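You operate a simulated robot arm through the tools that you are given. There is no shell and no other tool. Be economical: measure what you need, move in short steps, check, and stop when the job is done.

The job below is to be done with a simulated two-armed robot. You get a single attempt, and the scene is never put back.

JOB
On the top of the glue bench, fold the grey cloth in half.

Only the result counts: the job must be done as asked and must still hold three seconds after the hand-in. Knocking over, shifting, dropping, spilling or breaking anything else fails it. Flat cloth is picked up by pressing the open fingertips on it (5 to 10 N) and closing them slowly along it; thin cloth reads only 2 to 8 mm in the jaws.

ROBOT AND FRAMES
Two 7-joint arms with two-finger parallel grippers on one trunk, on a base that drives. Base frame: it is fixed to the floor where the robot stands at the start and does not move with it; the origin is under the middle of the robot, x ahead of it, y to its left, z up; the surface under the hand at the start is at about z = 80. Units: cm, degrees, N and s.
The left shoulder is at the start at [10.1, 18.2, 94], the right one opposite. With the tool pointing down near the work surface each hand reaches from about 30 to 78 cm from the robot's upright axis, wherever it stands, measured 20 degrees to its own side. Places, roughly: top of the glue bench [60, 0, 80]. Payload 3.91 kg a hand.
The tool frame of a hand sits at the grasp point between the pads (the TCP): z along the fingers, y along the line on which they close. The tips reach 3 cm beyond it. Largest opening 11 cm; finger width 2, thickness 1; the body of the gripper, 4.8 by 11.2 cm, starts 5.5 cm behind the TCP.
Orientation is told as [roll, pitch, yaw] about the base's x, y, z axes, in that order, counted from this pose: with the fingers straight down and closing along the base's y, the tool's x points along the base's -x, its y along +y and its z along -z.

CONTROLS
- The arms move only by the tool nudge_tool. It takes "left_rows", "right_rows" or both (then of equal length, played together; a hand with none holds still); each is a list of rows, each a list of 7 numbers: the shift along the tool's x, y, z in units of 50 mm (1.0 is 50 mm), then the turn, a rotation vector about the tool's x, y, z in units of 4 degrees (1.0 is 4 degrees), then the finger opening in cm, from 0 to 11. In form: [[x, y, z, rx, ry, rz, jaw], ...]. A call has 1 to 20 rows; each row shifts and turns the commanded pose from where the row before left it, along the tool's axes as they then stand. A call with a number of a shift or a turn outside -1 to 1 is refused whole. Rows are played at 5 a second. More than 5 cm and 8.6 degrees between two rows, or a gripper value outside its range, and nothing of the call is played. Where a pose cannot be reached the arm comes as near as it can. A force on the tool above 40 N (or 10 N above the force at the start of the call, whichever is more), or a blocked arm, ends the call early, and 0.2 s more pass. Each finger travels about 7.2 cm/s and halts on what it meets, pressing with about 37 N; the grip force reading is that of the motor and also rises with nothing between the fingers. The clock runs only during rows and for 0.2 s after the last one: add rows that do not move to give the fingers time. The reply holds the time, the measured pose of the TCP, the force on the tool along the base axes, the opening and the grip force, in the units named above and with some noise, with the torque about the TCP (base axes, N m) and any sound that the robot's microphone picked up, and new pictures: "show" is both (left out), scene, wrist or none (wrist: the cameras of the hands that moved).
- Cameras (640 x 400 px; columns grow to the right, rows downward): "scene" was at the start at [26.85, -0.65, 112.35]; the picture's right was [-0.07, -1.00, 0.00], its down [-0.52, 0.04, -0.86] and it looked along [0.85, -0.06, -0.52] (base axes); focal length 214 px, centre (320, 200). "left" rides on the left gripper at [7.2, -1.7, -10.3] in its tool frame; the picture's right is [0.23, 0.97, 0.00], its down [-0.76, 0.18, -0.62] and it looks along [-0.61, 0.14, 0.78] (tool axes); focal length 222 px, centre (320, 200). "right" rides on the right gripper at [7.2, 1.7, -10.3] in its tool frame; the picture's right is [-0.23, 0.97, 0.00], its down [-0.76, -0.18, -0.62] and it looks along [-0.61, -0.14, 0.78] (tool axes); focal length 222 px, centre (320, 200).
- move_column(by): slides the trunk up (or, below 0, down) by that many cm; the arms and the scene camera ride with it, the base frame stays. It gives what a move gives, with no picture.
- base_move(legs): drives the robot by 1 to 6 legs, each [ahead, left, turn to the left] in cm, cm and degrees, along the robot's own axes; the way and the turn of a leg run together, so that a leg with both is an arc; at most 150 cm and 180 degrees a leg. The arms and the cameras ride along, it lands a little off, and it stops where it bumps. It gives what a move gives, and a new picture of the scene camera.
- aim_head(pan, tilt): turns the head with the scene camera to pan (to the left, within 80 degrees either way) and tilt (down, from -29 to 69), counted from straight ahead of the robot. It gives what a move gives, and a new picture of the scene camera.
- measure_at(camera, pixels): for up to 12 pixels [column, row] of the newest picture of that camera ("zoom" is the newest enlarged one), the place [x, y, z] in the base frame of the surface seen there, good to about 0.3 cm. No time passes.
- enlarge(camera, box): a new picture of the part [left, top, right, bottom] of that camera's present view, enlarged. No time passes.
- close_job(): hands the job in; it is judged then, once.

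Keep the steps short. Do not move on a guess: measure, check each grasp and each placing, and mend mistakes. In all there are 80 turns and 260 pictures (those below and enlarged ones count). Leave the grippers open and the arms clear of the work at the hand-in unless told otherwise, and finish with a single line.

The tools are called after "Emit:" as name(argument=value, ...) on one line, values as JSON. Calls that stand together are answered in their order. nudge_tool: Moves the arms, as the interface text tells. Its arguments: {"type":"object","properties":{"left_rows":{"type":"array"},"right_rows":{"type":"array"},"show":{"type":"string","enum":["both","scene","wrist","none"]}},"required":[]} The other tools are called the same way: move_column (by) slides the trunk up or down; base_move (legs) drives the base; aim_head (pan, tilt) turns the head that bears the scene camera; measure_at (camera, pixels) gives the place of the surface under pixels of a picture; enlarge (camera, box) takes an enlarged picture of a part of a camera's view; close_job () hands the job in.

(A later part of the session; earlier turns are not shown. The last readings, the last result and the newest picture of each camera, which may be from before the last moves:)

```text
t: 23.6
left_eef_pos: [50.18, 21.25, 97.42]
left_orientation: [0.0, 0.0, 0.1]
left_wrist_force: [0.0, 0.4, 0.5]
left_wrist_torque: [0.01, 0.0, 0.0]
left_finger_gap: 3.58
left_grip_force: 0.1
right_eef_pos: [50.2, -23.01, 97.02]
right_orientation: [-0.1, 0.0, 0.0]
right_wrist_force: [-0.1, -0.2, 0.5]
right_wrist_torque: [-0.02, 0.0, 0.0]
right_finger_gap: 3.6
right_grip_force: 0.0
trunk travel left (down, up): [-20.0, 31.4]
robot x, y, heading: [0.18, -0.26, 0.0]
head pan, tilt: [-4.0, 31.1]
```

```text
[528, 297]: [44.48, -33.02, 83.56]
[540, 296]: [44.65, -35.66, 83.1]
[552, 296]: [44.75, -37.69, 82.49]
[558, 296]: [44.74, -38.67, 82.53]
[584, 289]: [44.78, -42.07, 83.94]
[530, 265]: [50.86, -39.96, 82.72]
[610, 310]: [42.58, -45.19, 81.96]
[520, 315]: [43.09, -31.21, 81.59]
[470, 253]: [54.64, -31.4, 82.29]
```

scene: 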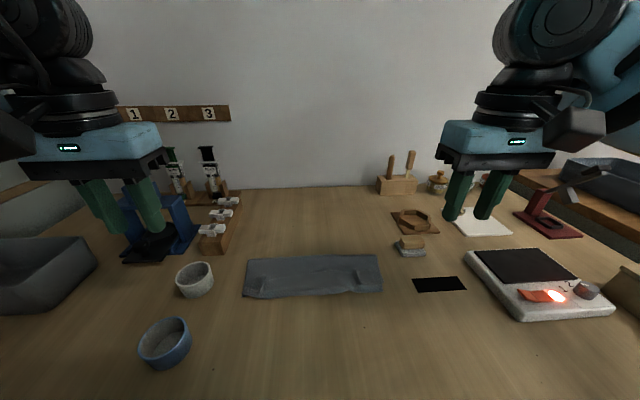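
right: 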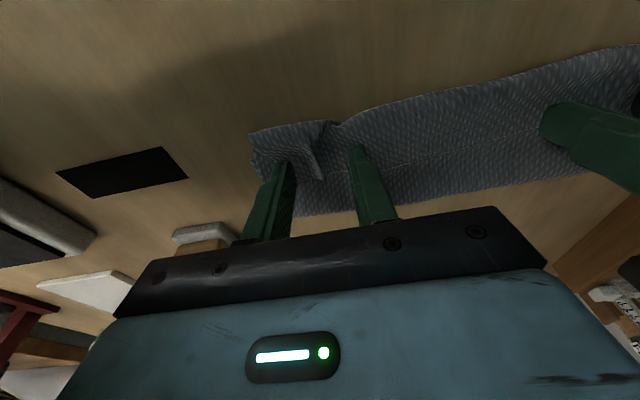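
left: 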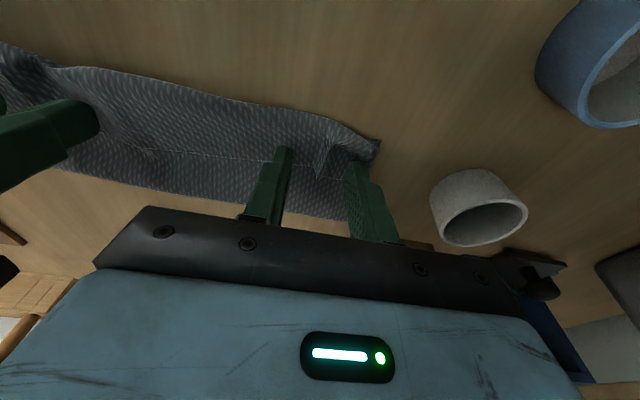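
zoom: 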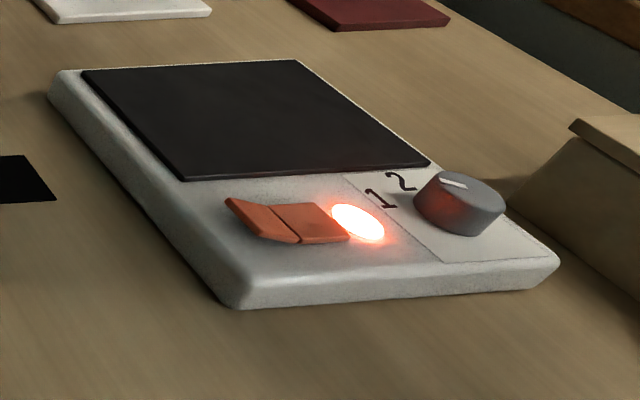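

The hotplate's rocker got pressed and its lamp is on. I must undo that. The raised half is now the left one, near [44.5, -33, 83.6]. I close the right fingers and hover above that end to press it back.

Emit:
nudge_tool(right_rows=[[0.38, -0.64, 0, 0, 0, 0, 0], [0.38, -0.65, 0, 0, 0, 0, 0], [0.38, -0.65, 0, 0, 0, 0, 0], [0, 0, 0.6, 0, 0, 0, 0], [0, 0, 0.6, 0, 0, 0, 0], [0, 0, 0.4, 0, 0, 0, 0], [0, 0, 0, 0, 0, 0, 0]])

```text
t: 25.2
left_eef_pos: [50.16, 21.27, 97.3]
left_orientation: [0.0, 0.0, 0.0]
left_wrist_force: [-0.8, 0.3, -0.9]
left_wrist_torque: [0.03, -0.04, -0.01]
left_finger_gap: 3.61
left_grip_force: 0.1
right_eef_pos: [44.33, -32.53, 89.26]
right_orientation: [0.0, 0.0, 0.0]
right_wrist_force: [-0.4, -0.6, -0.5]
right_wrist_torque: [0.03, -0.02, -0.05]
right_finger_gap: 0.02
right_grip_force: 36.7
trunk travel left (down, up): [-20.0, 31.4]
robot x, y, heading: [-0.24, -0.03, 0.2]
head pan, tilt: [-4.0, 31.1]
```

scene: 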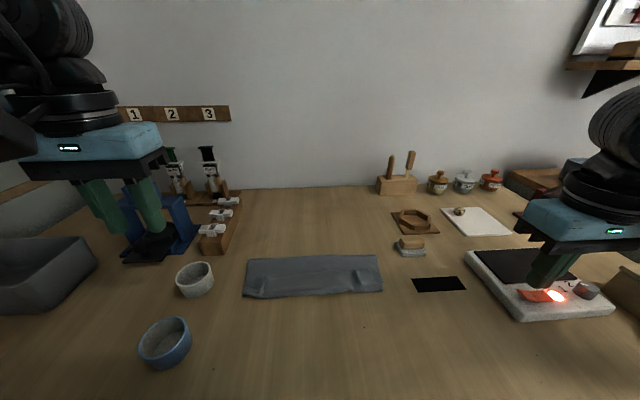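
right: 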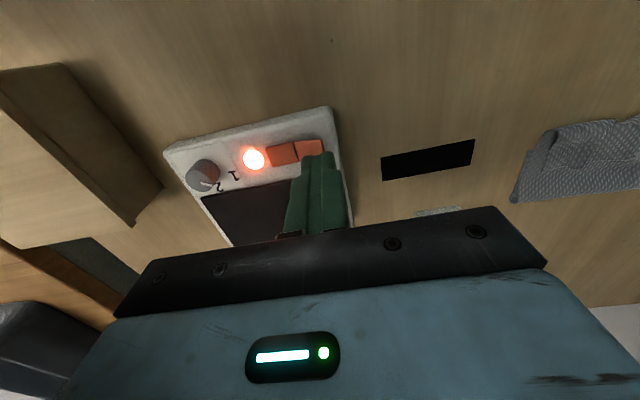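

Emit:
enlarge(camera="right", box=[220, 90, 380, 190])

Emit:
measure_at(camera="right", pixels=[[297, 142], [310, 147], [320, 142], [322, 150], [305, 157], [312, 139], [285, 155], [318, 155], [330, 130]])

```text
4.00 times, centred on (300, 140) of right
```

zoom: 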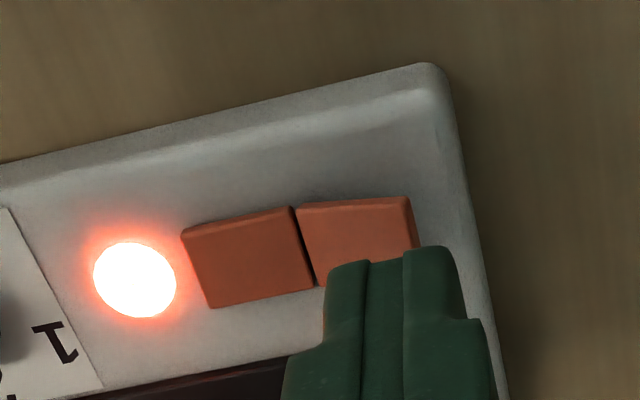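

```text
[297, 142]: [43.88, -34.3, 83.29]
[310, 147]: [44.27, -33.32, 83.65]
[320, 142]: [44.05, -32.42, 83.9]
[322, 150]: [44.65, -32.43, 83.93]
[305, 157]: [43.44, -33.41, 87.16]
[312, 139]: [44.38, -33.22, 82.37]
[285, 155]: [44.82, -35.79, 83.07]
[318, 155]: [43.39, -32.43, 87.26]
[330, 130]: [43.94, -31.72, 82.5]
```

The fingertips are above the raised left half (y about -34.3 to -32.2, top 83.9). I go down to contact and press in small steps.

Emit:
nudge_tool(right_rows=[[-0.06, -0.04, 0.2, 0, 0, 0, 0], [0, 0, 0.22, 0, 0, 0, 0], [0, 0, 0.06, 0, 0, 0, 0], [0, 0, 0.05, 0, 0, 0, 0], [0, 0, 0.05, 0, 0, 0, 0], [0, 0, 0, 0, 0, 0, 0]])

```text
t: 26.6
left_eef_pos: [50.13, 21.22, 97.33]
left_orientation: [0.0, 0.0, 0.0]
left_wrist_force: [-0.2, -0.5, 0.6]
left_wrist_torque: [0.0, 0.0, 0.0]
left_finger_gap: 3.59
left_grip_force: 0.1
right_eef_pos: [44.73, -33.1, 86.26]
right_orientation: [0.1, -0.1, 0.0]
right_wrist_force: [0.1, 0.3, 0.2]
right_wrist_torque: [-0.01, -0.01, 0.03]
right_finger_gap: 0.0
right_grip_force: 36.9
trunk travel left (down, up): [-20.0, 31.4]
robot x, y, heading: [-0.39, 0.02, -0.0]
head pan, tilt: [-4.0, 31.1]
heard: click
```

scene: 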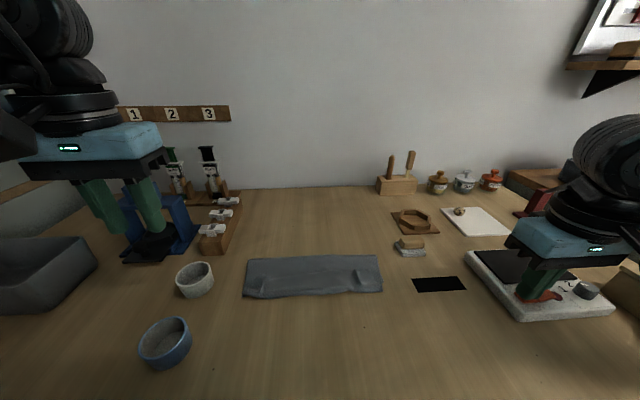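
right: 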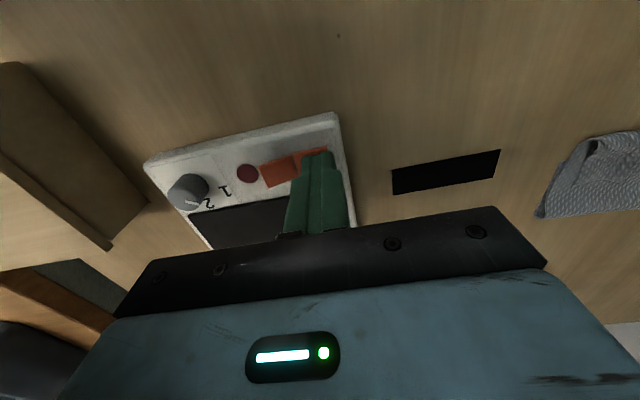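

Click, and the lamp is dark again. I raise the right hand straight up and verify the switch and knob against the start picture.

Emit:
nudge_tool(right_rows=[[0, 0, -0.6, 0, 0, 0, 0], [0, 0, -0.8, 0, 0, 0, 0], [0, 0, -0.8, 0, 0, 0, 0], [-0.7, 0.7, 0, 0, 0, 0, 0], [-0.7, 0.7, 0, 0, 0, 0, 0], [0, 0, 0, 0, 0, 0, 0]])

Emit:
enlarge(camera="scene", box=[450, 230, 640, 349])

Emit:
enlarge(camera="scene", box=[220, 210, 420, 335])

```text
t: 28.0
left_eef_pos: [50.1, 21.19, 97.24]
left_orientation: [0.0, 0.0, 0.1]
left_wrist_force: [0.6, 0.0, -1.3]
left_wrist_torque: [0.04, 0.0, 0.02]
left_finger_gap: 3.6
left_grip_force: 0.0
right_eef_pos: [51.78, -26.11, 97.36]
right_orientation: [0.1, 0.0, 0.1]
right_wrist_force: [-0.3, -0.1, -0.2]
right_wrist_torque: [0.01, 0.0, 0.01]
right_finger_gap: 0.0
right_grip_force: 37.0
trunk travel left (down, up): [-20.0, 31.4]
robot x, y, heading: [-0.23, -0.29, -0.0]
head pan, tilt: [-4.0, 31.1]
```

scene: 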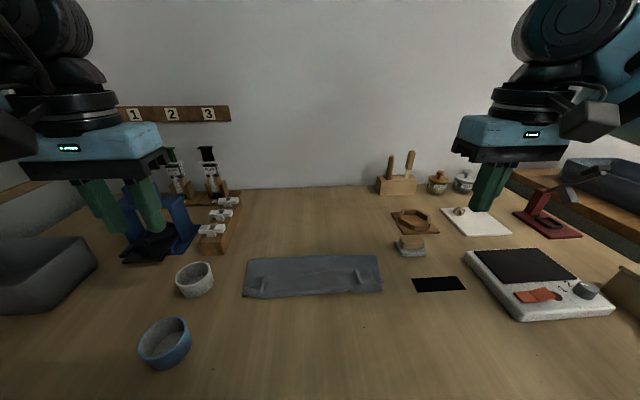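
right: 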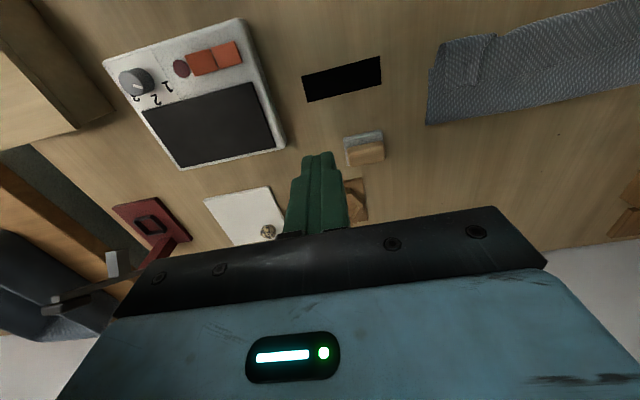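

```text
3.36 times, centred on (545, 290) of scene
```

zoom: 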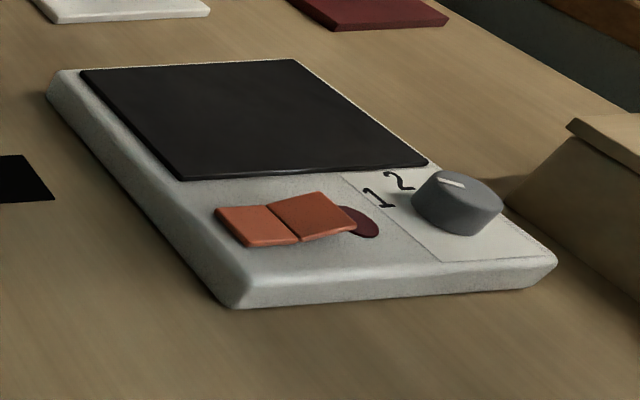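

```text
3.20 times, centred on (320, 272) of scene
```

zoom: 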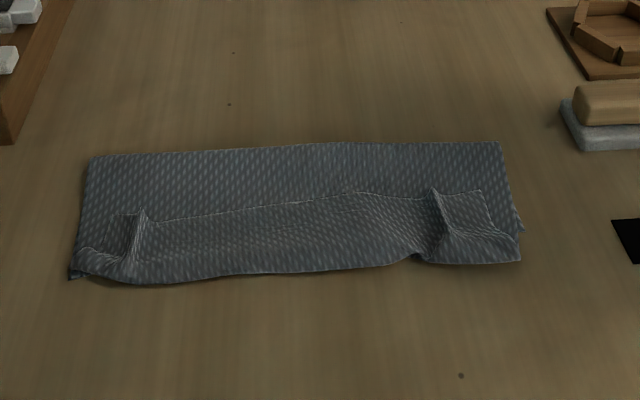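

The lamp is off and the plate, knob and switch are as at the start. From now on I keep the fingers near vertical, so the right forearm stays clear of the switch.

Now I measure the cloth's layers, where the rim curled back and the two ridges stand.

Emit:
measure_at(camera="zoom", pixels=[[100, 157], [300, 147], [495, 143], [520, 228], [500, 262], [300, 271], [80, 275], [140, 215], [130, 255], [435, 192], [447, 228], [425, 258]])

Emit:
measure_at(camera="zoom", pixels=[[300, 203], [360, 193], [480, 192], [115, 216], [488, 226], [300, 235], [300, 170], [200, 215], [110, 240], [465, 215], [160, 240], [410, 225]])

```text
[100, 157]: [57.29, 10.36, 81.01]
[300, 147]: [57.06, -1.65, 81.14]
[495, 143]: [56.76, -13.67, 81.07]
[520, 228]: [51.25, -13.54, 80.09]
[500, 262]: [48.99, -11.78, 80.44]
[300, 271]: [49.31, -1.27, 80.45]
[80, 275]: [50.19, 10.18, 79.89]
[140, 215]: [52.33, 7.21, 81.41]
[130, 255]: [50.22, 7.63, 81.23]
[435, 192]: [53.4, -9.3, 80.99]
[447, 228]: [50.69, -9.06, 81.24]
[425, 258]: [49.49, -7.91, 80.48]
```

```text
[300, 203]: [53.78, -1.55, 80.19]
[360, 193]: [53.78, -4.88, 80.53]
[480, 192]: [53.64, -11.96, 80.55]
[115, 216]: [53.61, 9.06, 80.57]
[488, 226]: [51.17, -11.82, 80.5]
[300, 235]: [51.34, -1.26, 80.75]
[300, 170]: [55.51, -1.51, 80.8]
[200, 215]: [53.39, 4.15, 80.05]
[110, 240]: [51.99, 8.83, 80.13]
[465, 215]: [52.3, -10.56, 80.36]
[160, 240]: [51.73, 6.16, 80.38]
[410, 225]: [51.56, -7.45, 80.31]
```

The fold line sits at x≈57.3 with the rim's edge at 53.7 and the near edge at 49.4. The fold got dragged about 2.5 cm toward me. I'll re-pinch the two standing ridges at (52.2, 7.3) and (52.2, -9.1), reopen a little and lay the edge down correctly. First I hover above the ridges.

Emit:
nudge_tool(left_rows=[[-0.1, -0.7, 0, 0, 0, 0, 2.6], [-0.1, -0.7, 0, 0, 0, 0, 2.6], [-0.1, -0.7, 0, 0, 0, 0, 2.6], [-0.12, -0.68, 0.4, 0, 0, 0, 2.6], [0, 0, 0.9, 0, 0, 0, 2.6], [0, 0, 0.9, 0, 0, 0, 2.6], [0, 0, 0, 0, 0, 0, 2.6]], right_rows=[[-0.02, 0.85, 0, 0, 0, 0, 2.6], [-0.02, 0.85, 0, 0, 0, 0, 2.6], [-0.02, 0.85, 0, 0, 0, 0, 2.6], [-0.02, 0.85, 0.4, 0, 0, 0, 2.6], [0, 0, 0.9, 0, 0, 0, 2.6], [0, 0, 0.9, 0, 0, 0, 2.6], [0, 0, 0, 0, 0, 0, 2.6]], show="wrist")

```text
t: 29.6
left_eef_pos: [52.23, 7.25, 85.96]
left_orientation: [0.0, 0.0, 0.1]
left_wrist_force: [0.9, -0.3, 0.6]
left_wrist_torque: [-0.01, -0.01, 0.02]
left_finger_gap: 2.6
left_grip_force: 0.0
right_eef_pos: [52.13, -8.76, 86.04]
right_orientation: [0.1, -0.1, 0.0]
right_wrist_force: [-0.2, 0.0, -0.6]
right_wrist_torque: [0.02, -0.03, 0.02]
right_finger_gap: 2.66
right_grip_force: 0.1
trunk travel left (down, up): [-20.0, 31.4]
robot x, y, heading: [-0.35, 0.32, -0.0]
head pan, tilt: [-4.0, 31.1]
```

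right: 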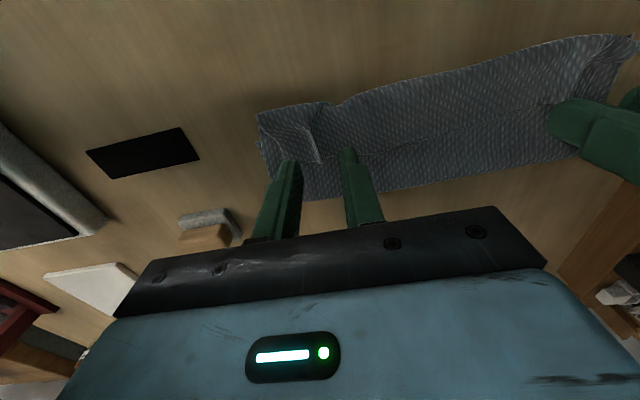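
left: 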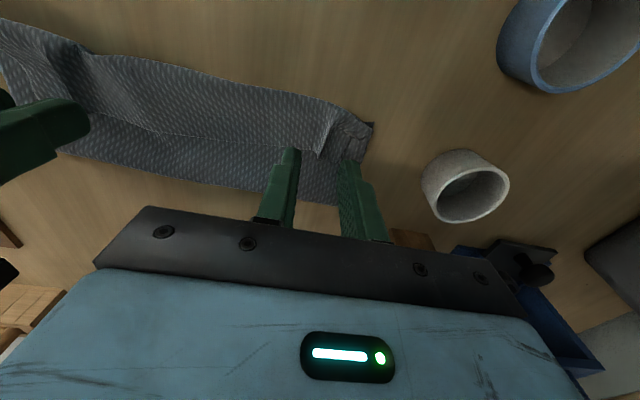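

Both ridges lie between the fingers. I lower 2.25 cm, so the tips stay just above the lower layers, and close slowly.

Emit:
nudge_tool(left_rows=[[0, 0, 0.25, 0, 0, 0, 2.6], [0, 0, 0.2, 0, 0, 0, 2.6], [0, 0, 0, 0, 0, 0, 2], [0, 0, 0, 0, 0, 0, 1.4], [0, 0, 0, 0, 0, 0, 0.8], [0, 0, 0, 0, 0, 0, 0.3], [0, 0, 0, 0, 0, 0, 0], [0, 0, 0, 0, 0, 0, 0]], right_rows=[[0, -0.03, 0.26, 0, 0, 0, 2.6], [0, 0, 0.2, 0, 0, 0, 2.6], [0, 0, 0, 0, 0, 0, 2], [0, 0, 0, 0, 0, 0, 1.4], [0, 0, 0, 0, 0, 0, 0.8], [0, 0, 0, 0, 0, 0, 0.3], [0, 0, 0, 0, 0, 0, 0], [0, 0, 0, 0, 0, 0, 0]], show="wrist")

```text
t: 31.4
left_eef_pos: [52.45, 7.41, 83.84]
left_orientation: [0.0, 0.0, 0.0]
left_wrist_force: [0.5, 1.1, 1.1]
left_wrist_torque: [-0.03, -0.03, -0.02]
left_finger_gap: 0.17
left_grip_force: 36.8
right_eef_pos: [52.2, -9.18, 83.93]
right_orientation: [0.1, -0.1, 0.0]
right_wrist_force: [0.0, -0.8, -0.6]
right_wrist_torque: [0.02, 0.01, -0.02]
right_finger_gap: 0.18
right_grip_force: 36.9
trunk travel left (down, up): [-20.0, 31.4]
robot x, y, heading: [-0.22, -0.38, 0.0]
head pan, tilt: [-4.0, 31.1]
```

right: 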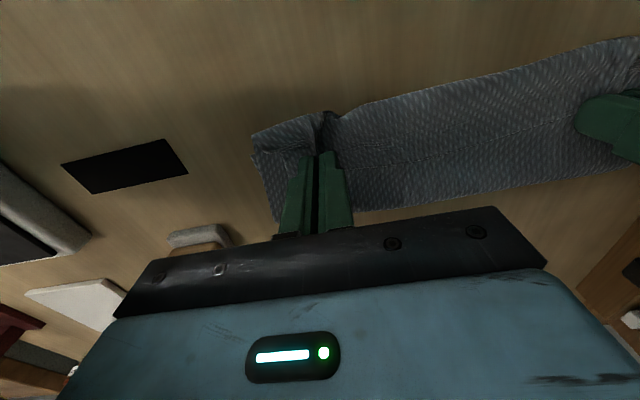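
left: 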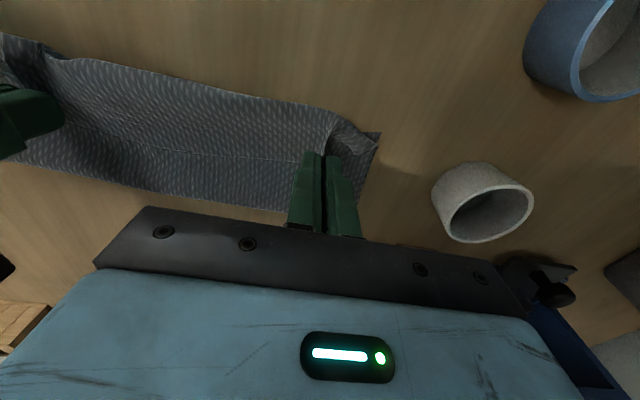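

Both ridges are gripped (0.17 and 0.18 cm). I lift and swing back to above x≈61, so the cloth lifts off the table at its middle line.

Emit:
nudge_tool(left_rows=[[-0.1, 0, -0.4, 0, 0, 0, 0], [-0.3, 0, -0.5, 0, 0, 0, 0], [-0.5, 0, -0.4, 0, 0, 0, 0], [-0.5, 0, -0.3, 0, 0, 0, 0], [-0.4, 0, -0.14, 0, 0, 0, 0], [0, 0, 0, 0, 0, 0, 0]], right_rows=[[-0.1, 0, -0.4, 0, 0, 0, 0], [-0.3, 0, -0.5, 0, 0, 0, 0], [-0.5, 0, -0.4, 0, 0, 0, 0], [-0.5, 0, -0.3, 0, 0, 0, 0], [-0.4, 0, -0.14, 0, 0, 0, 0], [0, 0, 0, 0, 0, 0, 0]], show="scene")

Emit:
enlarge(camera="scene", box=[220, 185, 412, 305])

Emit:
measure_at(camera="scene", pixels=[[312, 214], [312, 222], [312, 230], [312, 238], [312, 246], [312, 255], [312, 265], [312, 275], [312, 285], [312, 290], [312, 294]])

```text
t: 32.8
left_eef_pos: [61.32, 7.3, 92.69]
left_orientation: [0.1, 0.0, 0.1]
left_wrist_force: [-1.0, 0.7, -0.1]
left_wrist_torque: [-0.03, -0.02, 0.0]
left_finger_gap: 0.17
left_grip_force: 37.1
right_eef_pos: [61.19, -9.3, 92.67]
right_orientation: [0.0, 0.0, 0.0]
right_wrist_force: [-0.6, -0.5, -0.3]
right_wrist_torque: [0.02, 0.02, 0.0]
right_finger_gap: 0.14
right_grip_force: 36.8
trunk travel left (down, up): [-20.0, 31.4]
robot x, y, heading: [-0.05, -0.05, -0.2]
head pan, tilt: [-4.0, 31.1]
```

scene: 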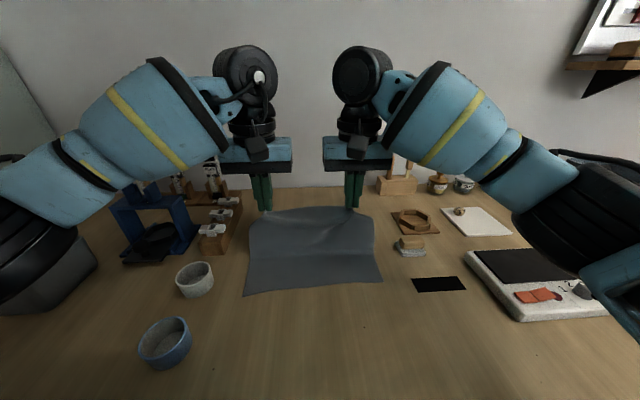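

```text
3.33 times, centred on (316, 245) of scene
```

zoom: 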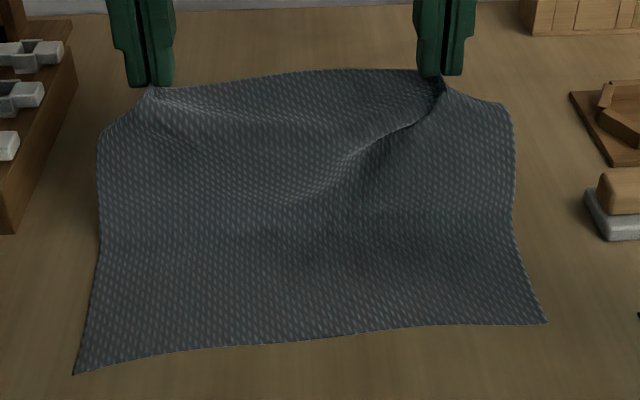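

```text
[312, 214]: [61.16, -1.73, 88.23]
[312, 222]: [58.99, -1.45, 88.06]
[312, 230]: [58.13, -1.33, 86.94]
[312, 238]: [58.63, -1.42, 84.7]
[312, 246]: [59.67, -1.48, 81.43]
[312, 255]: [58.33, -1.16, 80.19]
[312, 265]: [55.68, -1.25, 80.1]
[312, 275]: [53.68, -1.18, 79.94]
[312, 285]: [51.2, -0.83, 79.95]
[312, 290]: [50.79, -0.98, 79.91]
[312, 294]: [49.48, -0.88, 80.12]
```

The near half is flat with its edge still at x≈49.5, and the cloth lifts off at x≈60. Now the arc down again with the fingers vertical, ending with the tips at x≈53.5 so the fold stays at 60.

Emit:
nudge_tool(left_rows=[[0.36, 0, 0.04, 0, 0, 0, 0], [0.4, 0, 0.3, 0, 0, 0, 0], [0.3, 0, 0.4, 0, 0, 0, 0], [0.24, 0, 0.4, 0, 0, 0, 0], [0.16, 0, 0.4, 0, 0, 0, 0], [0.1, 0, 0.18, 0, 0, 0, 0], [0, 0, 0, 0, 0, 0, 0]], right_rows=[[0.36, 0, 0.04, 0, 0, 0, 0], [0.4, 0, 0.3, 0, 0, 0, 0], [0.3, 0, 0.4, 0, 0, 0, 0], [0.24, 0, 0.4, 0, 0, 0, 0], [0.16, 0, 0.4, 0, 0, 0, 0], [0.1, 0, 0.18, 0, 0, 0, 0], [0, 0, 0, 0, 0, 0, 0]])

Emit:
enlarge(camera="scene", box=[220, 205, 412, 325])

```text
t: 34.4
left_eef_pos: [53.45, 7.41, 83.8]
left_orientation: [0.0, 0.0, 0.0]
left_wrist_force: [0.7, 0.6, -1.4]
left_wrist_torque: [0.01, 0.01, 0.01]
left_finger_gap: 0.17
left_grip_force: 36.9
right_eef_pos: [53.32, -9.01, 84.18]
right_orientation: [0.0, -0.1, -0.1]
right_wrist_force: [0.1, -0.2, -0.6]
right_wrist_torque: [0.01, 0.0, 0.02]
right_finger_gap: 0.15
right_grip_force: 36.9
trunk travel left (down, up): [-20.0, 31.4]
robot x, y, heading: [0.17, 0.34, -0.2]
head pan, tilt: [-4.0, 31.1]
```

scene: 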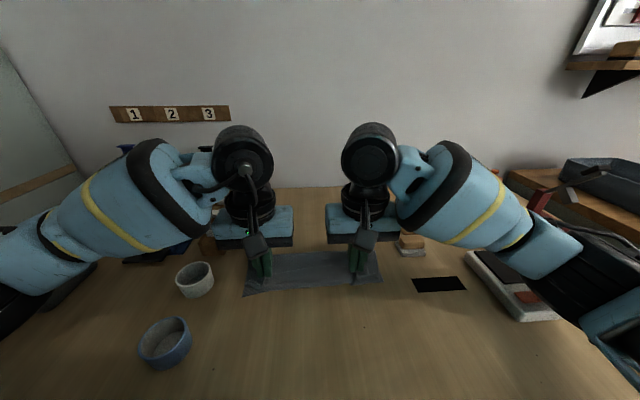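
right: 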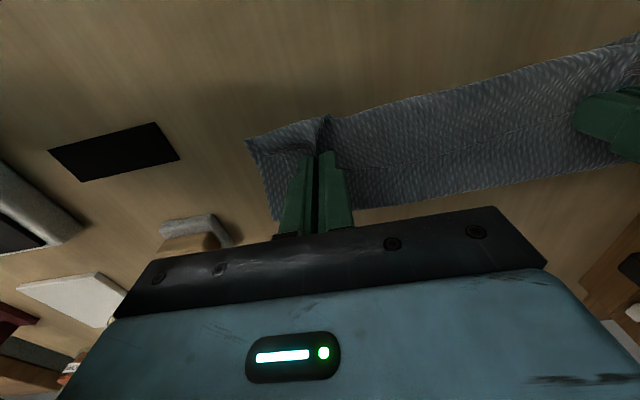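
left: 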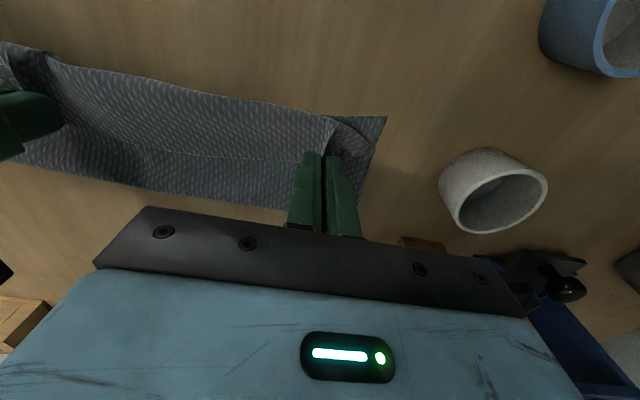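

```text
3.33 times, centred on (316, 265) of scene
```

zoom: 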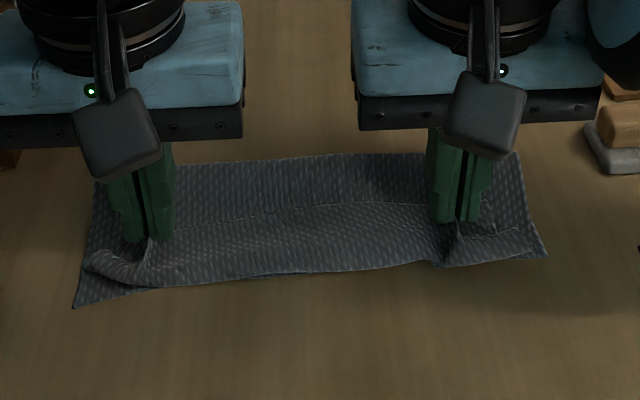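

The switch is still dark and I heard no click. I measure the fold line and rim.

Emit:
measure_at(camera="zoom", pixels=[[300, 158], [200, 165], [400, 156], [300, 180], [300, 203], [300, 208], [300, 235], [300, 262], [300, 272], [110, 288], [505, 240], [510, 262]])

```text
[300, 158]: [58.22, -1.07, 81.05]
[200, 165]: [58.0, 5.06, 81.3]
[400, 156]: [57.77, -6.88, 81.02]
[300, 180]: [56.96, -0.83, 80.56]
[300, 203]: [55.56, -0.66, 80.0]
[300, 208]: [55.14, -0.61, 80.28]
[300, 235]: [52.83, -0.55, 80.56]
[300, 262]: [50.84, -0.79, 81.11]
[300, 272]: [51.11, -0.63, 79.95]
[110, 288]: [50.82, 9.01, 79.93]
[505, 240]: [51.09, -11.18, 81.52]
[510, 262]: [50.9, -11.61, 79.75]
```

The fold sits at about x=58.5, and the rim (4.5 cm long) bends at 50.8. Unrolled it would overhang by about 3.7 cm, so the bend should be nearer 54.5. I swing up again to reset the fold line and come down steeper, with the tips at x≈56.6.

Emit:
nudge_tool(left_rows=[[-0.3, 0, -0.5, 0, 0, 0, 0], [-0.4, 0, -0.5, 0, 0, 0, 0], [-0.4, 0, -0.44, 0, 0, 0, 0], [-0.24, 0, -0.26, 0, 0, 0, 0], [0, 0, 0, 0, 0, 0, 0], [0.12, 0, 0.2, 0, 0, 0, 0], [0.14, 0, 0.4, 0, 0, 0, 0], [0.16, 0, 0.4, 0, 0, 0, 0], [0.16, 0, 0.4, 0, 0, 0, 0], [0.12, 0, 0.26, 0, 0, 0, 0], [0, 0, 0, 0, 0, 0, 0]], right_rows=[[-0.3, 0, -0.5, 0, 0, 0, 0], [-0.4, 0, -0.5, 0, 0, 0, 0], [-0.4, 0, -0.44, 0, 0, 0, 0], [-0.24, 0, -0.26, 0, 0, 0, 0], [0, 0, 0, 0, 0, 0, 0], [0.12, 0, 0.2, 0, 0, 0, 0], [0.14, 0, 0.4, 0, 0, 0, 0], [0.16, 0, 0.4, 0, 0, 0, 0], [0.16, 0, 0.4, 0, 0, 0, 0], [0.12, 0, 0.3, 0, 0, 0, 0], [0, 0, 0, 0, 0, 0, 0]], show="scene")

Emit:
enlarge(camera="scene", box=[220, 205, 412, 325])

Emit:
measure_at(camera="zoom", pixels=[[300, 130], [300, 140], [300, 150], [300, 160], [300, 180], [300, 200], [300, 215], [300, 230], [300, 245], [300, 260], [300, 280], [300, 290]])

```text
t: 36.8
left_eef_pos: [56.6, 7.45, 84.14]
left_orientation: [0.0, 0.0, 0.0]
left_wrist_force: [0.3, 0.9, -0.5]
left_wrist_torque: [-0.02, -0.06, 0.01]
left_finger_gap: 0.17
left_grip_force: 36.5
right_eef_pos: [56.44, -9.01, 84.08]
right_orientation: [0.0, 0.0, 0.0]
right_wrist_force: [0.6, 0.1, -0.5]
right_wrist_torque: [-0.01, -0.02, -0.02]
right_finger_gap: 0.17
right_grip_force: 37.2
trunk travel left (down, up): [-20.0, 31.4]
robot x, y, heading: [0.22, 0.37, 0.0]
head pan, tilt: [-4.0, 31.1]
```

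scene: 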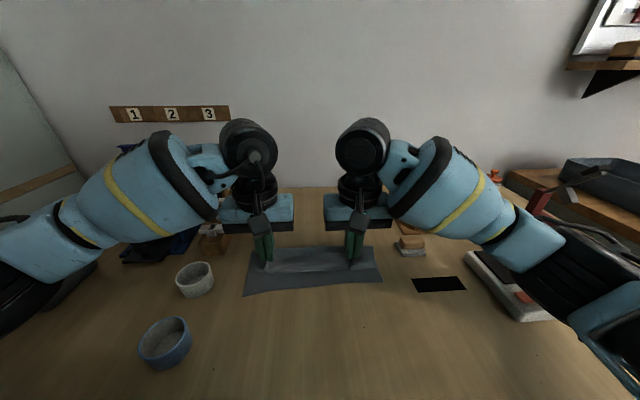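

```text
3.33 times, centred on (316, 265) of scene
```

zoom: 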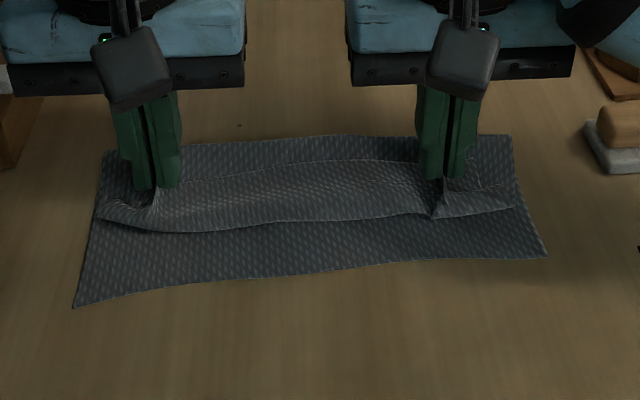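

```text
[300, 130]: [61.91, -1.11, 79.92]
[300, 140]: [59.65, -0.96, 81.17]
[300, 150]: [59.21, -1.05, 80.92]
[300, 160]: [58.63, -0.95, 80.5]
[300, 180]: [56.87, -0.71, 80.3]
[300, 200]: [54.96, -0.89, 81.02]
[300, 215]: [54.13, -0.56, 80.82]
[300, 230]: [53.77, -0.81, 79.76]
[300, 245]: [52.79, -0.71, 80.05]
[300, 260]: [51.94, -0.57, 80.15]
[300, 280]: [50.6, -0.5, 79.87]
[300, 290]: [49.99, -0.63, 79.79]
```

The fold is now at x≈60 and the rim bends at 54 with its edge at 58.3. Unrolled it lands near 49.8, matching the near edge. I lower slightly, open slowly and raise the hands a few cm.

Emit:
nudge_tool(left_rows=[[0, 0, 0.05, 0, 0, 0, 0], [0, 0, 0, 0, 0, 0, 0.6], [0, 0, 0, 0, 0, 0, 1.2], [0, 0, 0, 0, 0, 0, 1.8], [0, 0, 0, 0, 0, 0, 2.4], [0, 0, 0, 0, 0, 0, 3], [0, 0, 0, 0, 0, 0, 3.6], [0, 0, -0.5, 0, 0, 0, 3.6], [0, 0, -0.8, 0, 0, 0, 3.6], [-0.7, 0, -0.5, 0, 0, 0, 3.6], [-0.9, 0, 0, 0, 0, 0, 3.6], [-0.9, 0, 0, 0, 0, 0, 3.6], [0, 0, 0, 0, 0, 0, 3.6]], right_rows=[[0, 0, 0.05, 0, 0, 0, 0], [0, 0, 0, 0, 0, 0, 0.6], [0, 0, 0, 0, 0, 0, 1.2], [0, 0, 0, 0, 0, 0, 1.8], [0, 0, 0, 0, 0, 0, 2.4], [0, 0, 0, 0, 0, 0, 3], [0, 0, 0, 0, 0, 0, 3.6], [0, 0, -0.5, 0, 0, 0, 3.6], [0, 0, -0.8, 0, 0, 0, 3.6], [-0.7, 0, -0.5, 0, 0, 0, 3.6], [-0.9, 0, 0, 0, 0, 0, 3.6], [-0.9, 0, 0, 0, 0, 0, 3.6], [0, 0, 0, 0, 0, 0, 3.6]], show="scene")

Emit:
enlarge(camera="scene", box=[220, 205, 412, 325])

Emit:
measure_at(camera="zoom", pixels=[[300, 140], [300, 162], [300, 170], [300, 215], [300, 225], [150, 170], [150, 190], [150, 215], [440, 165], [445, 185], [440, 210], [500, 190]])

```text
t: 39.5
left_eef_pos: [67.23, 3.63, 93.88]
left_orientation: [3.4, -2.6, -9.1]
left_wrist_force: [-7.0, 12.3, -1.3]
left_wrist_torque: [-1.13, -0.78, -0.4]
left_finger_gap: 3.59
left_grip_force: 0.1
right_eef_pos: [68.24, -8.51, 93.88]
right_orientation: [-0.7, -1.5, 2.2]
right_wrist_force: [7.5, -12.2, 1.0]
right_wrist_torque: [1.32, 0.84, -0.43]
right_finger_gap: 3.61
right_grip_force: 0.1
trunk travel left (down, up): [-20.0, 31.4]
robot x, y, heading: [-0.24, -0.32, 0.0]
head pan, tilt: [-4.0, 31.1]
stopped in row 13 (left hand): the force on the tool passed its limit at 77 N (the readings are from after the stop); the commanded pose is now the measured one
```

scene: 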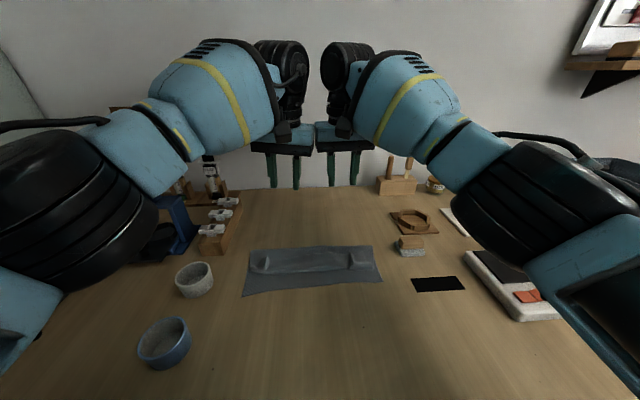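

```text
3.33 times, centred on (316, 265) of scene
```

zoom: 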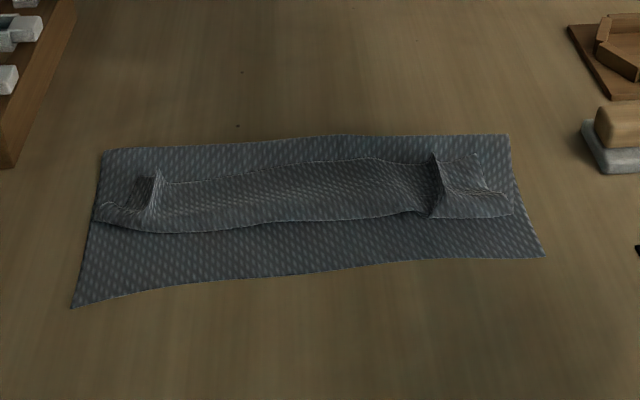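

```text
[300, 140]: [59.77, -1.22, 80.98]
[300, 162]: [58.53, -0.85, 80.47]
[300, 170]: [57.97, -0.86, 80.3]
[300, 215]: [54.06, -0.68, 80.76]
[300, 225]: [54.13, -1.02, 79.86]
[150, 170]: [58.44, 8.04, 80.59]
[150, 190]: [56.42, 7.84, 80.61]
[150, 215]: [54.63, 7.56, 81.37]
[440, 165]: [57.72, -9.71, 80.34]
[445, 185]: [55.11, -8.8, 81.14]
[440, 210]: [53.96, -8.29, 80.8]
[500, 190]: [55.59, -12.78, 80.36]
```

The flap now lies as planned. But the two hands bumped into each other while withdrawing, with no object involved. I separate them and straighten their orientation.

Emit:
nudge_tool(left_rows=[[0.0, 0.4, 0, 0, 0, 0, 3.6], [0, 0.4, 0, 0.3, 0.2, -0.6, 3.6], [0, 0.2, 0, 0.3, 0.2, -0.8, 3.6], [0, 0, 0, 0.25, 0.25, -0.85, 3.6], [0, 0, 0, 0, 0, 0, 3.6]], right_rows=[[0.0, -0.4, 0, 0, 0, 0, 3.6], [0, -0.4, 0, -0.17, 0.37, 0.55, 3.6], [0, 0, 0, 0, 0, 0, 3.6], [0, 0, 0, 0, 0, 0, 3.6], [0, 0, 0, 0, 0, 0, 3.6]], show="scene")

```text
t: 40.6
left_eef_pos: [68.15, 8.62, 94.0]
left_orientation: [-0.4, -0.2, -0.2]
left_wrist_force: [0.1, 0.1, -1.2]
left_wrist_torque: [0.02, -0.01, 0.0]
left_finger_gap: 3.63
left_grip_force: 0.0
right_eef_pos: [68.54, -12.12, 93.76]
right_orientation: [-0.1, 0.0, 0.5]
right_wrist_force: [-0.1, 0.4, 0.0]
right_wrist_torque: [-0.01, -0.03, 0.0]
right_finger_gap: 3.59
right_grip_force: 0.0
trunk travel left (down, up): [-20.0, 31.4]
robot x, y, heading: [-0.02, 0.26, -0.1]
head pan, tilt: [-4.0, 31.1]
```

scene: 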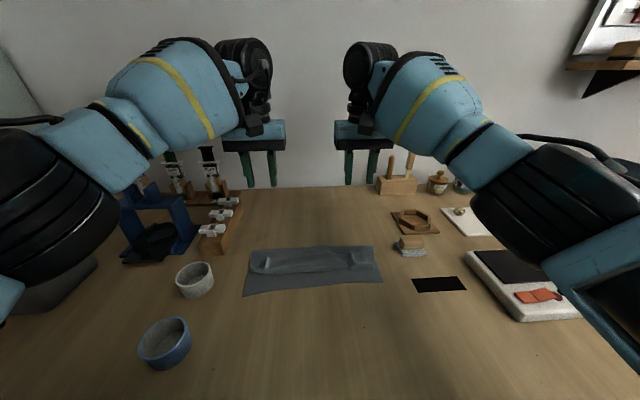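

All is well. Next I unroll the rim: straddling each ridge, I'll press the fingertips lightly on the rim near its edge (x≈57) and draw it toward the robot. First I go above it.

Emit:
nudge_tool(left_rows=[[0.72, -0.1, 0, 0, 0, 0, 4], [0.72, -0.1, 0, 0, 0, 0, 4], [0.72, -0.1, 0.4, 0, 0, 0, 4], [0, 0, 0.9, 0, 0, 0, 4], [0, 0, 0.7, 0, 0, 0, 4], [0, 0, 0, 0, 0, 0, 4]], right_rows=[[0.77, 0.2, 0, 0, 0, 0, 4], [0.77, 0.2, 0, 0, 0, 0, 4], [0.77, 0.2, 0.4, 0, 0, 0, 4], [0, 0, 0.9, 0, 0, 0, 4], [0, 0, 0.7, 0, 0, 0, 4], [0, 0, 0, 0, 0, 0, 4]], show="wrist")

```text
t: 42.0
left_eef_pos: [57.5, 6.97, 84.19]
left_orientation: [-0.3, -0.3, -0.1]
left_wrist_force: [-0.3, -0.9, 0.2]
left_wrist_torque: [-0.01, 0.01, -0.01]
left_finger_gap: 4.01
left_grip_force: 0.0
right_eef_pos: [56.79, -9.08, 83.85]
right_orientation: [-0.1, 0.0, 0.5]
right_wrist_force: [0.8, 0.3, -0.8]
right_wrist_torque: [-0.03, -0.04, 0.01]
right_finger_gap: 3.98
right_grip_force: 0.0
trunk travel left (down, up): [-20.0, 31.4]
robot x, y, heading: [0.11, 0.25, 0.1]
head pan, tilt: [-4.0, 31.1]
```

right: 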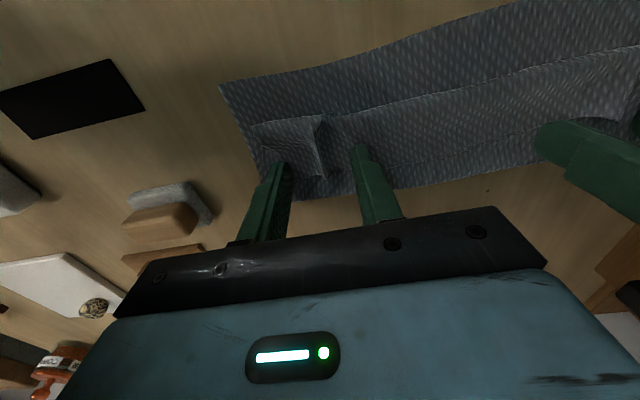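
left: 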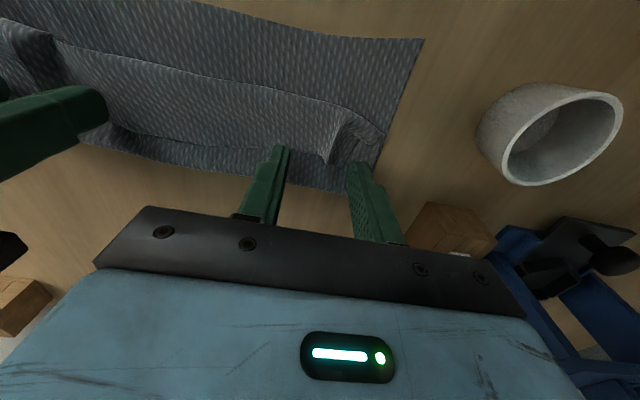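

The tips sit right at the rim's edge. I shift both about 1 cm toward the robot so they land on the rim, then go down gently.

Emit:
nudge_tool(left_rows=[[0.26, 0, 0, 0, 0, 0, 4], [0, 0, 0.08, 0, 0, 0, 4], [0, 0, 0, 0, 0, 0, 4]], right_rows=[[0.18, 0, 0, 0, 0, 0, 4], [0, 0, 0.03, 0, 0, 0, 4], [0, 0, 0, 0, 0, 0, 4]], show="wrist")

```text
t: 42.9
left_eef_pos: [56.08, 6.85, 83.68]
left_orientation: [-0.3, -0.3, -0.2]
left_wrist_force: [0.2, 0.6, 0.0]
left_wrist_torque: [-0.01, -0.02, -0.01]
left_finger_gap: 3.99
left_grip_force: 0.1
right_eef_pos: [55.86, -9.19, 83.73]
right_orientation: [-0.1, 0.0, 0.4]
right_wrist_force: [-0.6, -0.2, -0.1]
right_wrist_torque: [-0.01, 0.0, 0.01]
right_finger_gap: 3.99
right_grip_force: 0.0
trunk travel left (down, up): [-20.0, 31.4]
robot x, y, heading: [0.21, -0.21, 0.0]
head pan, tilt: [-4.0, 31.1]
```

right: 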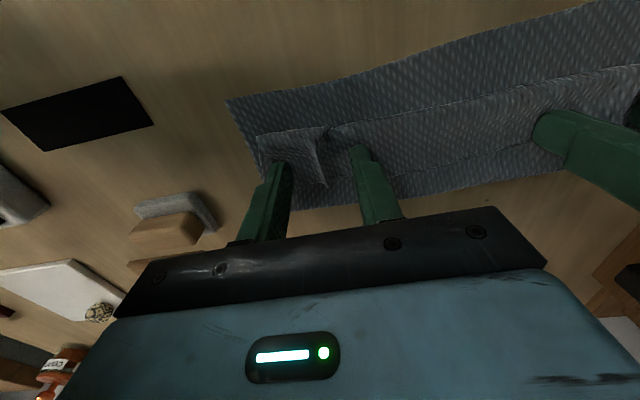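
left: 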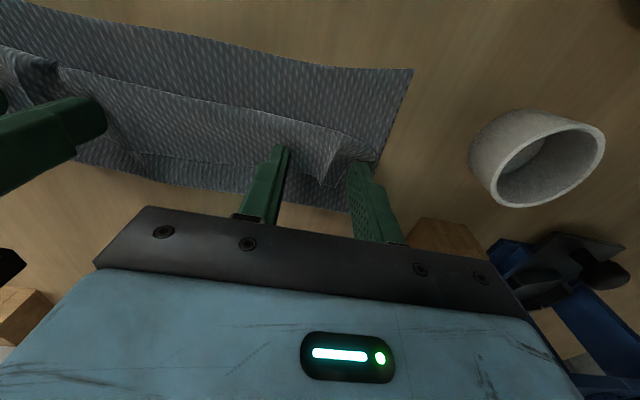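

The fingers are on the rim area but not touching yet. I lower 0.4 cm.

Emit:
nudge_tool(left_rows=[[0, 0, 0.04, 0, 0, 0, 4], [0, 0, 0.04, 0, 0, 0, 4], [0, 0, 0, 0, 0, 0, 4]], right_rows=[[0, 0, 0.04, 0, 0, 0, 4], [0, 0, 0.04, 0, 0, 0, 4], [0, 0, 0, 0, 0, 0, 4]], show="none")

```text
t: 43.6
left_eef_pos: [56.04, 7.15, 83.28]
left_orientation: [-0.3, -0.4, -0.3]
left_wrist_force: [0.7, -0.7, 0.6]
left_wrist_torque: [0.01, -0.01, 0.01]
left_finger_gap: 3.99
left_grip_force: 0.1
right_eef_pos: [55.95, -9.28, 83.23]
right_orientation: [-0.1, 0.0, 0.5]
right_wrist_force: [0.0, -0.1, 0.7]
right_wrist_torque: [0.04, 0.01, 0.0]
right_finger_gap: 4.04
right_grip_force: 0.0
trunk travel left (down, up): [-20.0, 31.4]
robot x, y, heading: [-0.1, -0.2, -0.1]
head pan, tilt: [-4.0, 31.1]
```

Still almost no force. A further 0.07 cm down, then a short 1 cm draw toward the robot to test.

Emit:
nudge_tool(left_rows=[[0, 0, 0.016, 0, 0, 0, 4], [0.1, 0, 0, 0, 0, 0, 4], [0.1, 0, 0, 0, 0, 0, 4], [0, 0, 0, 0, 0, 0, 4]], right_rows=[[0, 0, 0.016, 0, 0, 0, 4], [0.1, 0, 0, 0, 0, 0, 4], [0.1, 0, 0, 0, 0, 0, 4], [0, 0, 0, 0, 0, 0, 4]])

Emit:
enlarge(camera="scene", box=[220, 205, 412, 325])

```text
t: 44.6
left_eef_pos: [55.07, 7.03, 83.28]
left_orientation: [-0.3, -0.3, -0.2]
left_wrist_force: [2.0, 0.5, 4.6]
left_wrist_torque: [0.11, 0.0, 0.01]
left_finger_gap: 3.98
left_grip_force: 0.2
right_eef_pos: [54.89, -9.28, 83.1]
right_orientation: [-0.2, 0.0, 0.5]
right_wrist_force: [1.8, 0.4, 2.8]
right_wrist_torque: [0.04, 0.02, 0.07]
right_finger_gap: 3.99
right_grip_force: 0.2
trunk travel left (down, up): [-20.0, 31.4]
robot x, y, heading: [0.03, 0.1, -0.1]
head pan, tilt: [-4.0, 31.1]
```

scene: 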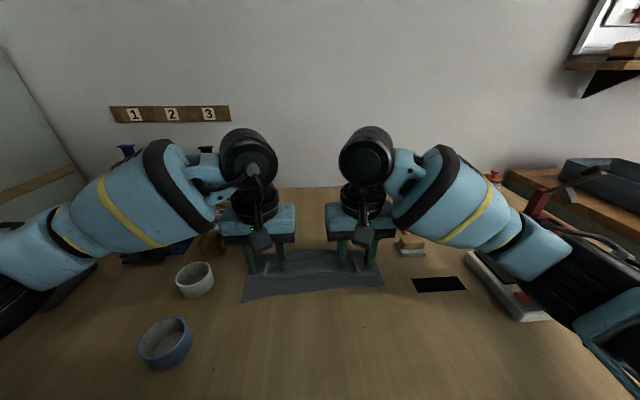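
right: 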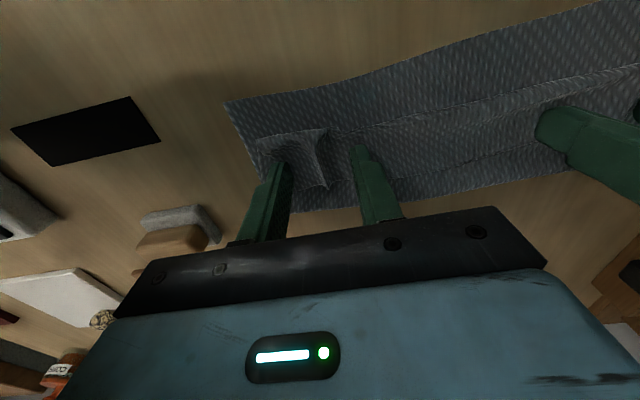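
left: 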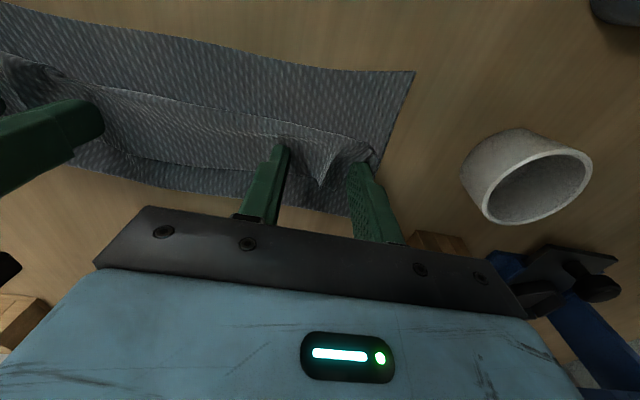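

```text
3.33 times, centred on (316, 265) of scene
```

zoom: 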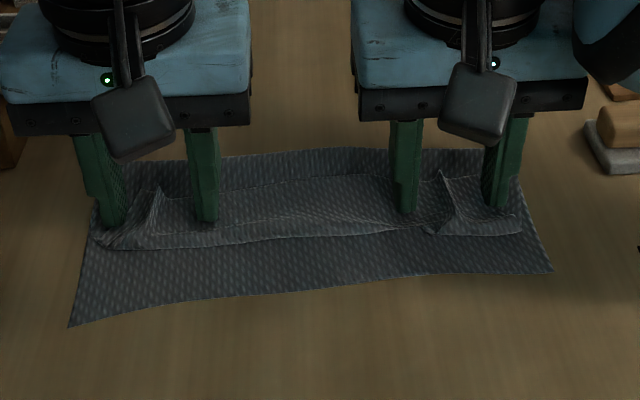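

The whole stack slid about 1 cm rather than the rim unrolling, so friction won't do it. I'll lift, raise the trunk so the arms come steeply from above (also away from the switch), and turn the rim over like a page with a real wrist tilt. Lifting first.

Emit:
nudge_tool(left_rows=[[0, 0, -0.3, 0, 0, 0, 4], [0, 0, -0.8, 0, 0, 0, 4], [0, 0.2, -0.8, 0, 0, 0, 4], [0, 0, 0, 0, 0, 0, 4]], right_rows=[[0, 0, -0.3, 0, 0, 0, 4], [0, 0, -0.8, 0, 0, 0, 4], [0, -0.2, -0.8, 0, 0, 0, 4], [0, 0, 0, 0, 0, 0, 4]], show="none")

Emit:
move_column(by=20)

Emit:
aim_head(pan=0, tilt=50)

```text
t: 45.6
left_eef_pos: [55.06, 8.03, 92.63]
left_orientation: [-0.3, -0.2, -0.1]
left_wrist_force: [1.1, 0.0, 0.3]
left_wrist_torque: [0.0, -0.01, -0.01]
left_finger_gap: 3.98
left_grip_force: 0.0
right_eef_pos: [54.77, -10.33, 92.8]
right_orientation: [-0.1, 0.1, 0.6]
right_wrist_force: [0.2, 0.9, -0.6]
right_wrist_torque: [0.01, 0.04, 0.03]
right_finger_gap: 4.0
right_grip_force: 0.2
trunk travel left (down, up): [-20.0, 31.4]
robot x, y, heading: [-0.1, 0.12, -0.0]
head pan, tilt: [-4.0, 31.1]
```

```text
t: 47.8
left_eef_pos: [55.08, 8.08, 112.68]
left_orientation: [-0.2, -0.2, -0.2]
left_wrist_force: [0.2, -0.7, -0.5]
left_wrist_torque: [0.0, 0.04, 0.0]
left_finger_gap: 4.03
left_grip_force: 0.0
right_eef_pos: [54.98, -10.2, 112.66]
right_orientation: [0.0, 0.1, 0.6]
right_wrist_force: [1.5, 1.0, -0.6]
right_wrist_torque: [0.02, -0.01, 0.0]
right_finger_gap: 4.01
right_grip_force: 0.1
trunk travel left (down, up): [-40.0, 11.4]
robot x, y, heading: [-0.17, 0.14, 0.1]
head pan, tilt: [-4.0, 31.1]
```

```text
t: 48.6
left_eef_pos: [55.09, 8.06, 112.73]
left_orientation: [-0.3, -0.3, -0.2]
left_wrist_force: [0.0, 0.2, -0.1]
left_wrist_torque: [-0.05, -0.02, 0.01]
left_finger_gap: 4.01
left_grip_force: 0.0
right_eef_pos: [54.85, -10.2, 112.7]
right_orientation: [-0.2, -0.1, 0.5]
right_wrist_force: [0.5, 0.3, 0.4]
right_wrist_torque: [0.03, -0.01, -0.01]
right_finger_gap: 4.0
right_grip_force: 0.0
trunk travel left (down, up): [-40.0, 11.4]
robot x, y, heading: [0.39, -0.06, 0.2]
head pan, tilt: [0.0, 50.0]
```

scene: 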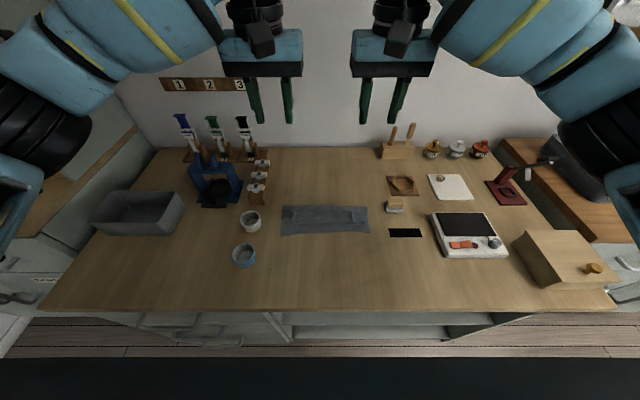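

A clear overhead view now. I measure the cloth from here.

Emit:
enlarge(camera="scene", box=[265, 190, 385, 265])

```text
5.33 times, centred on (325, 228) of scene
```

zoom: 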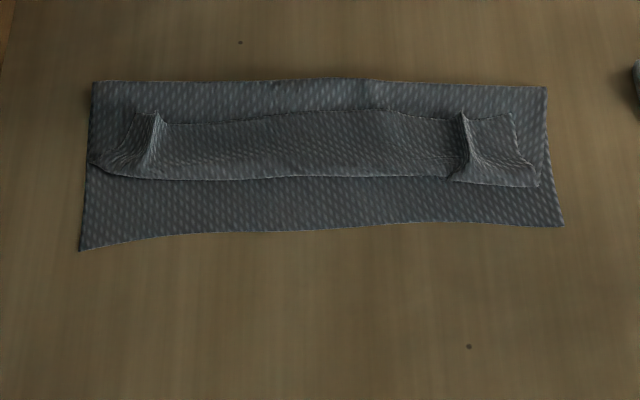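

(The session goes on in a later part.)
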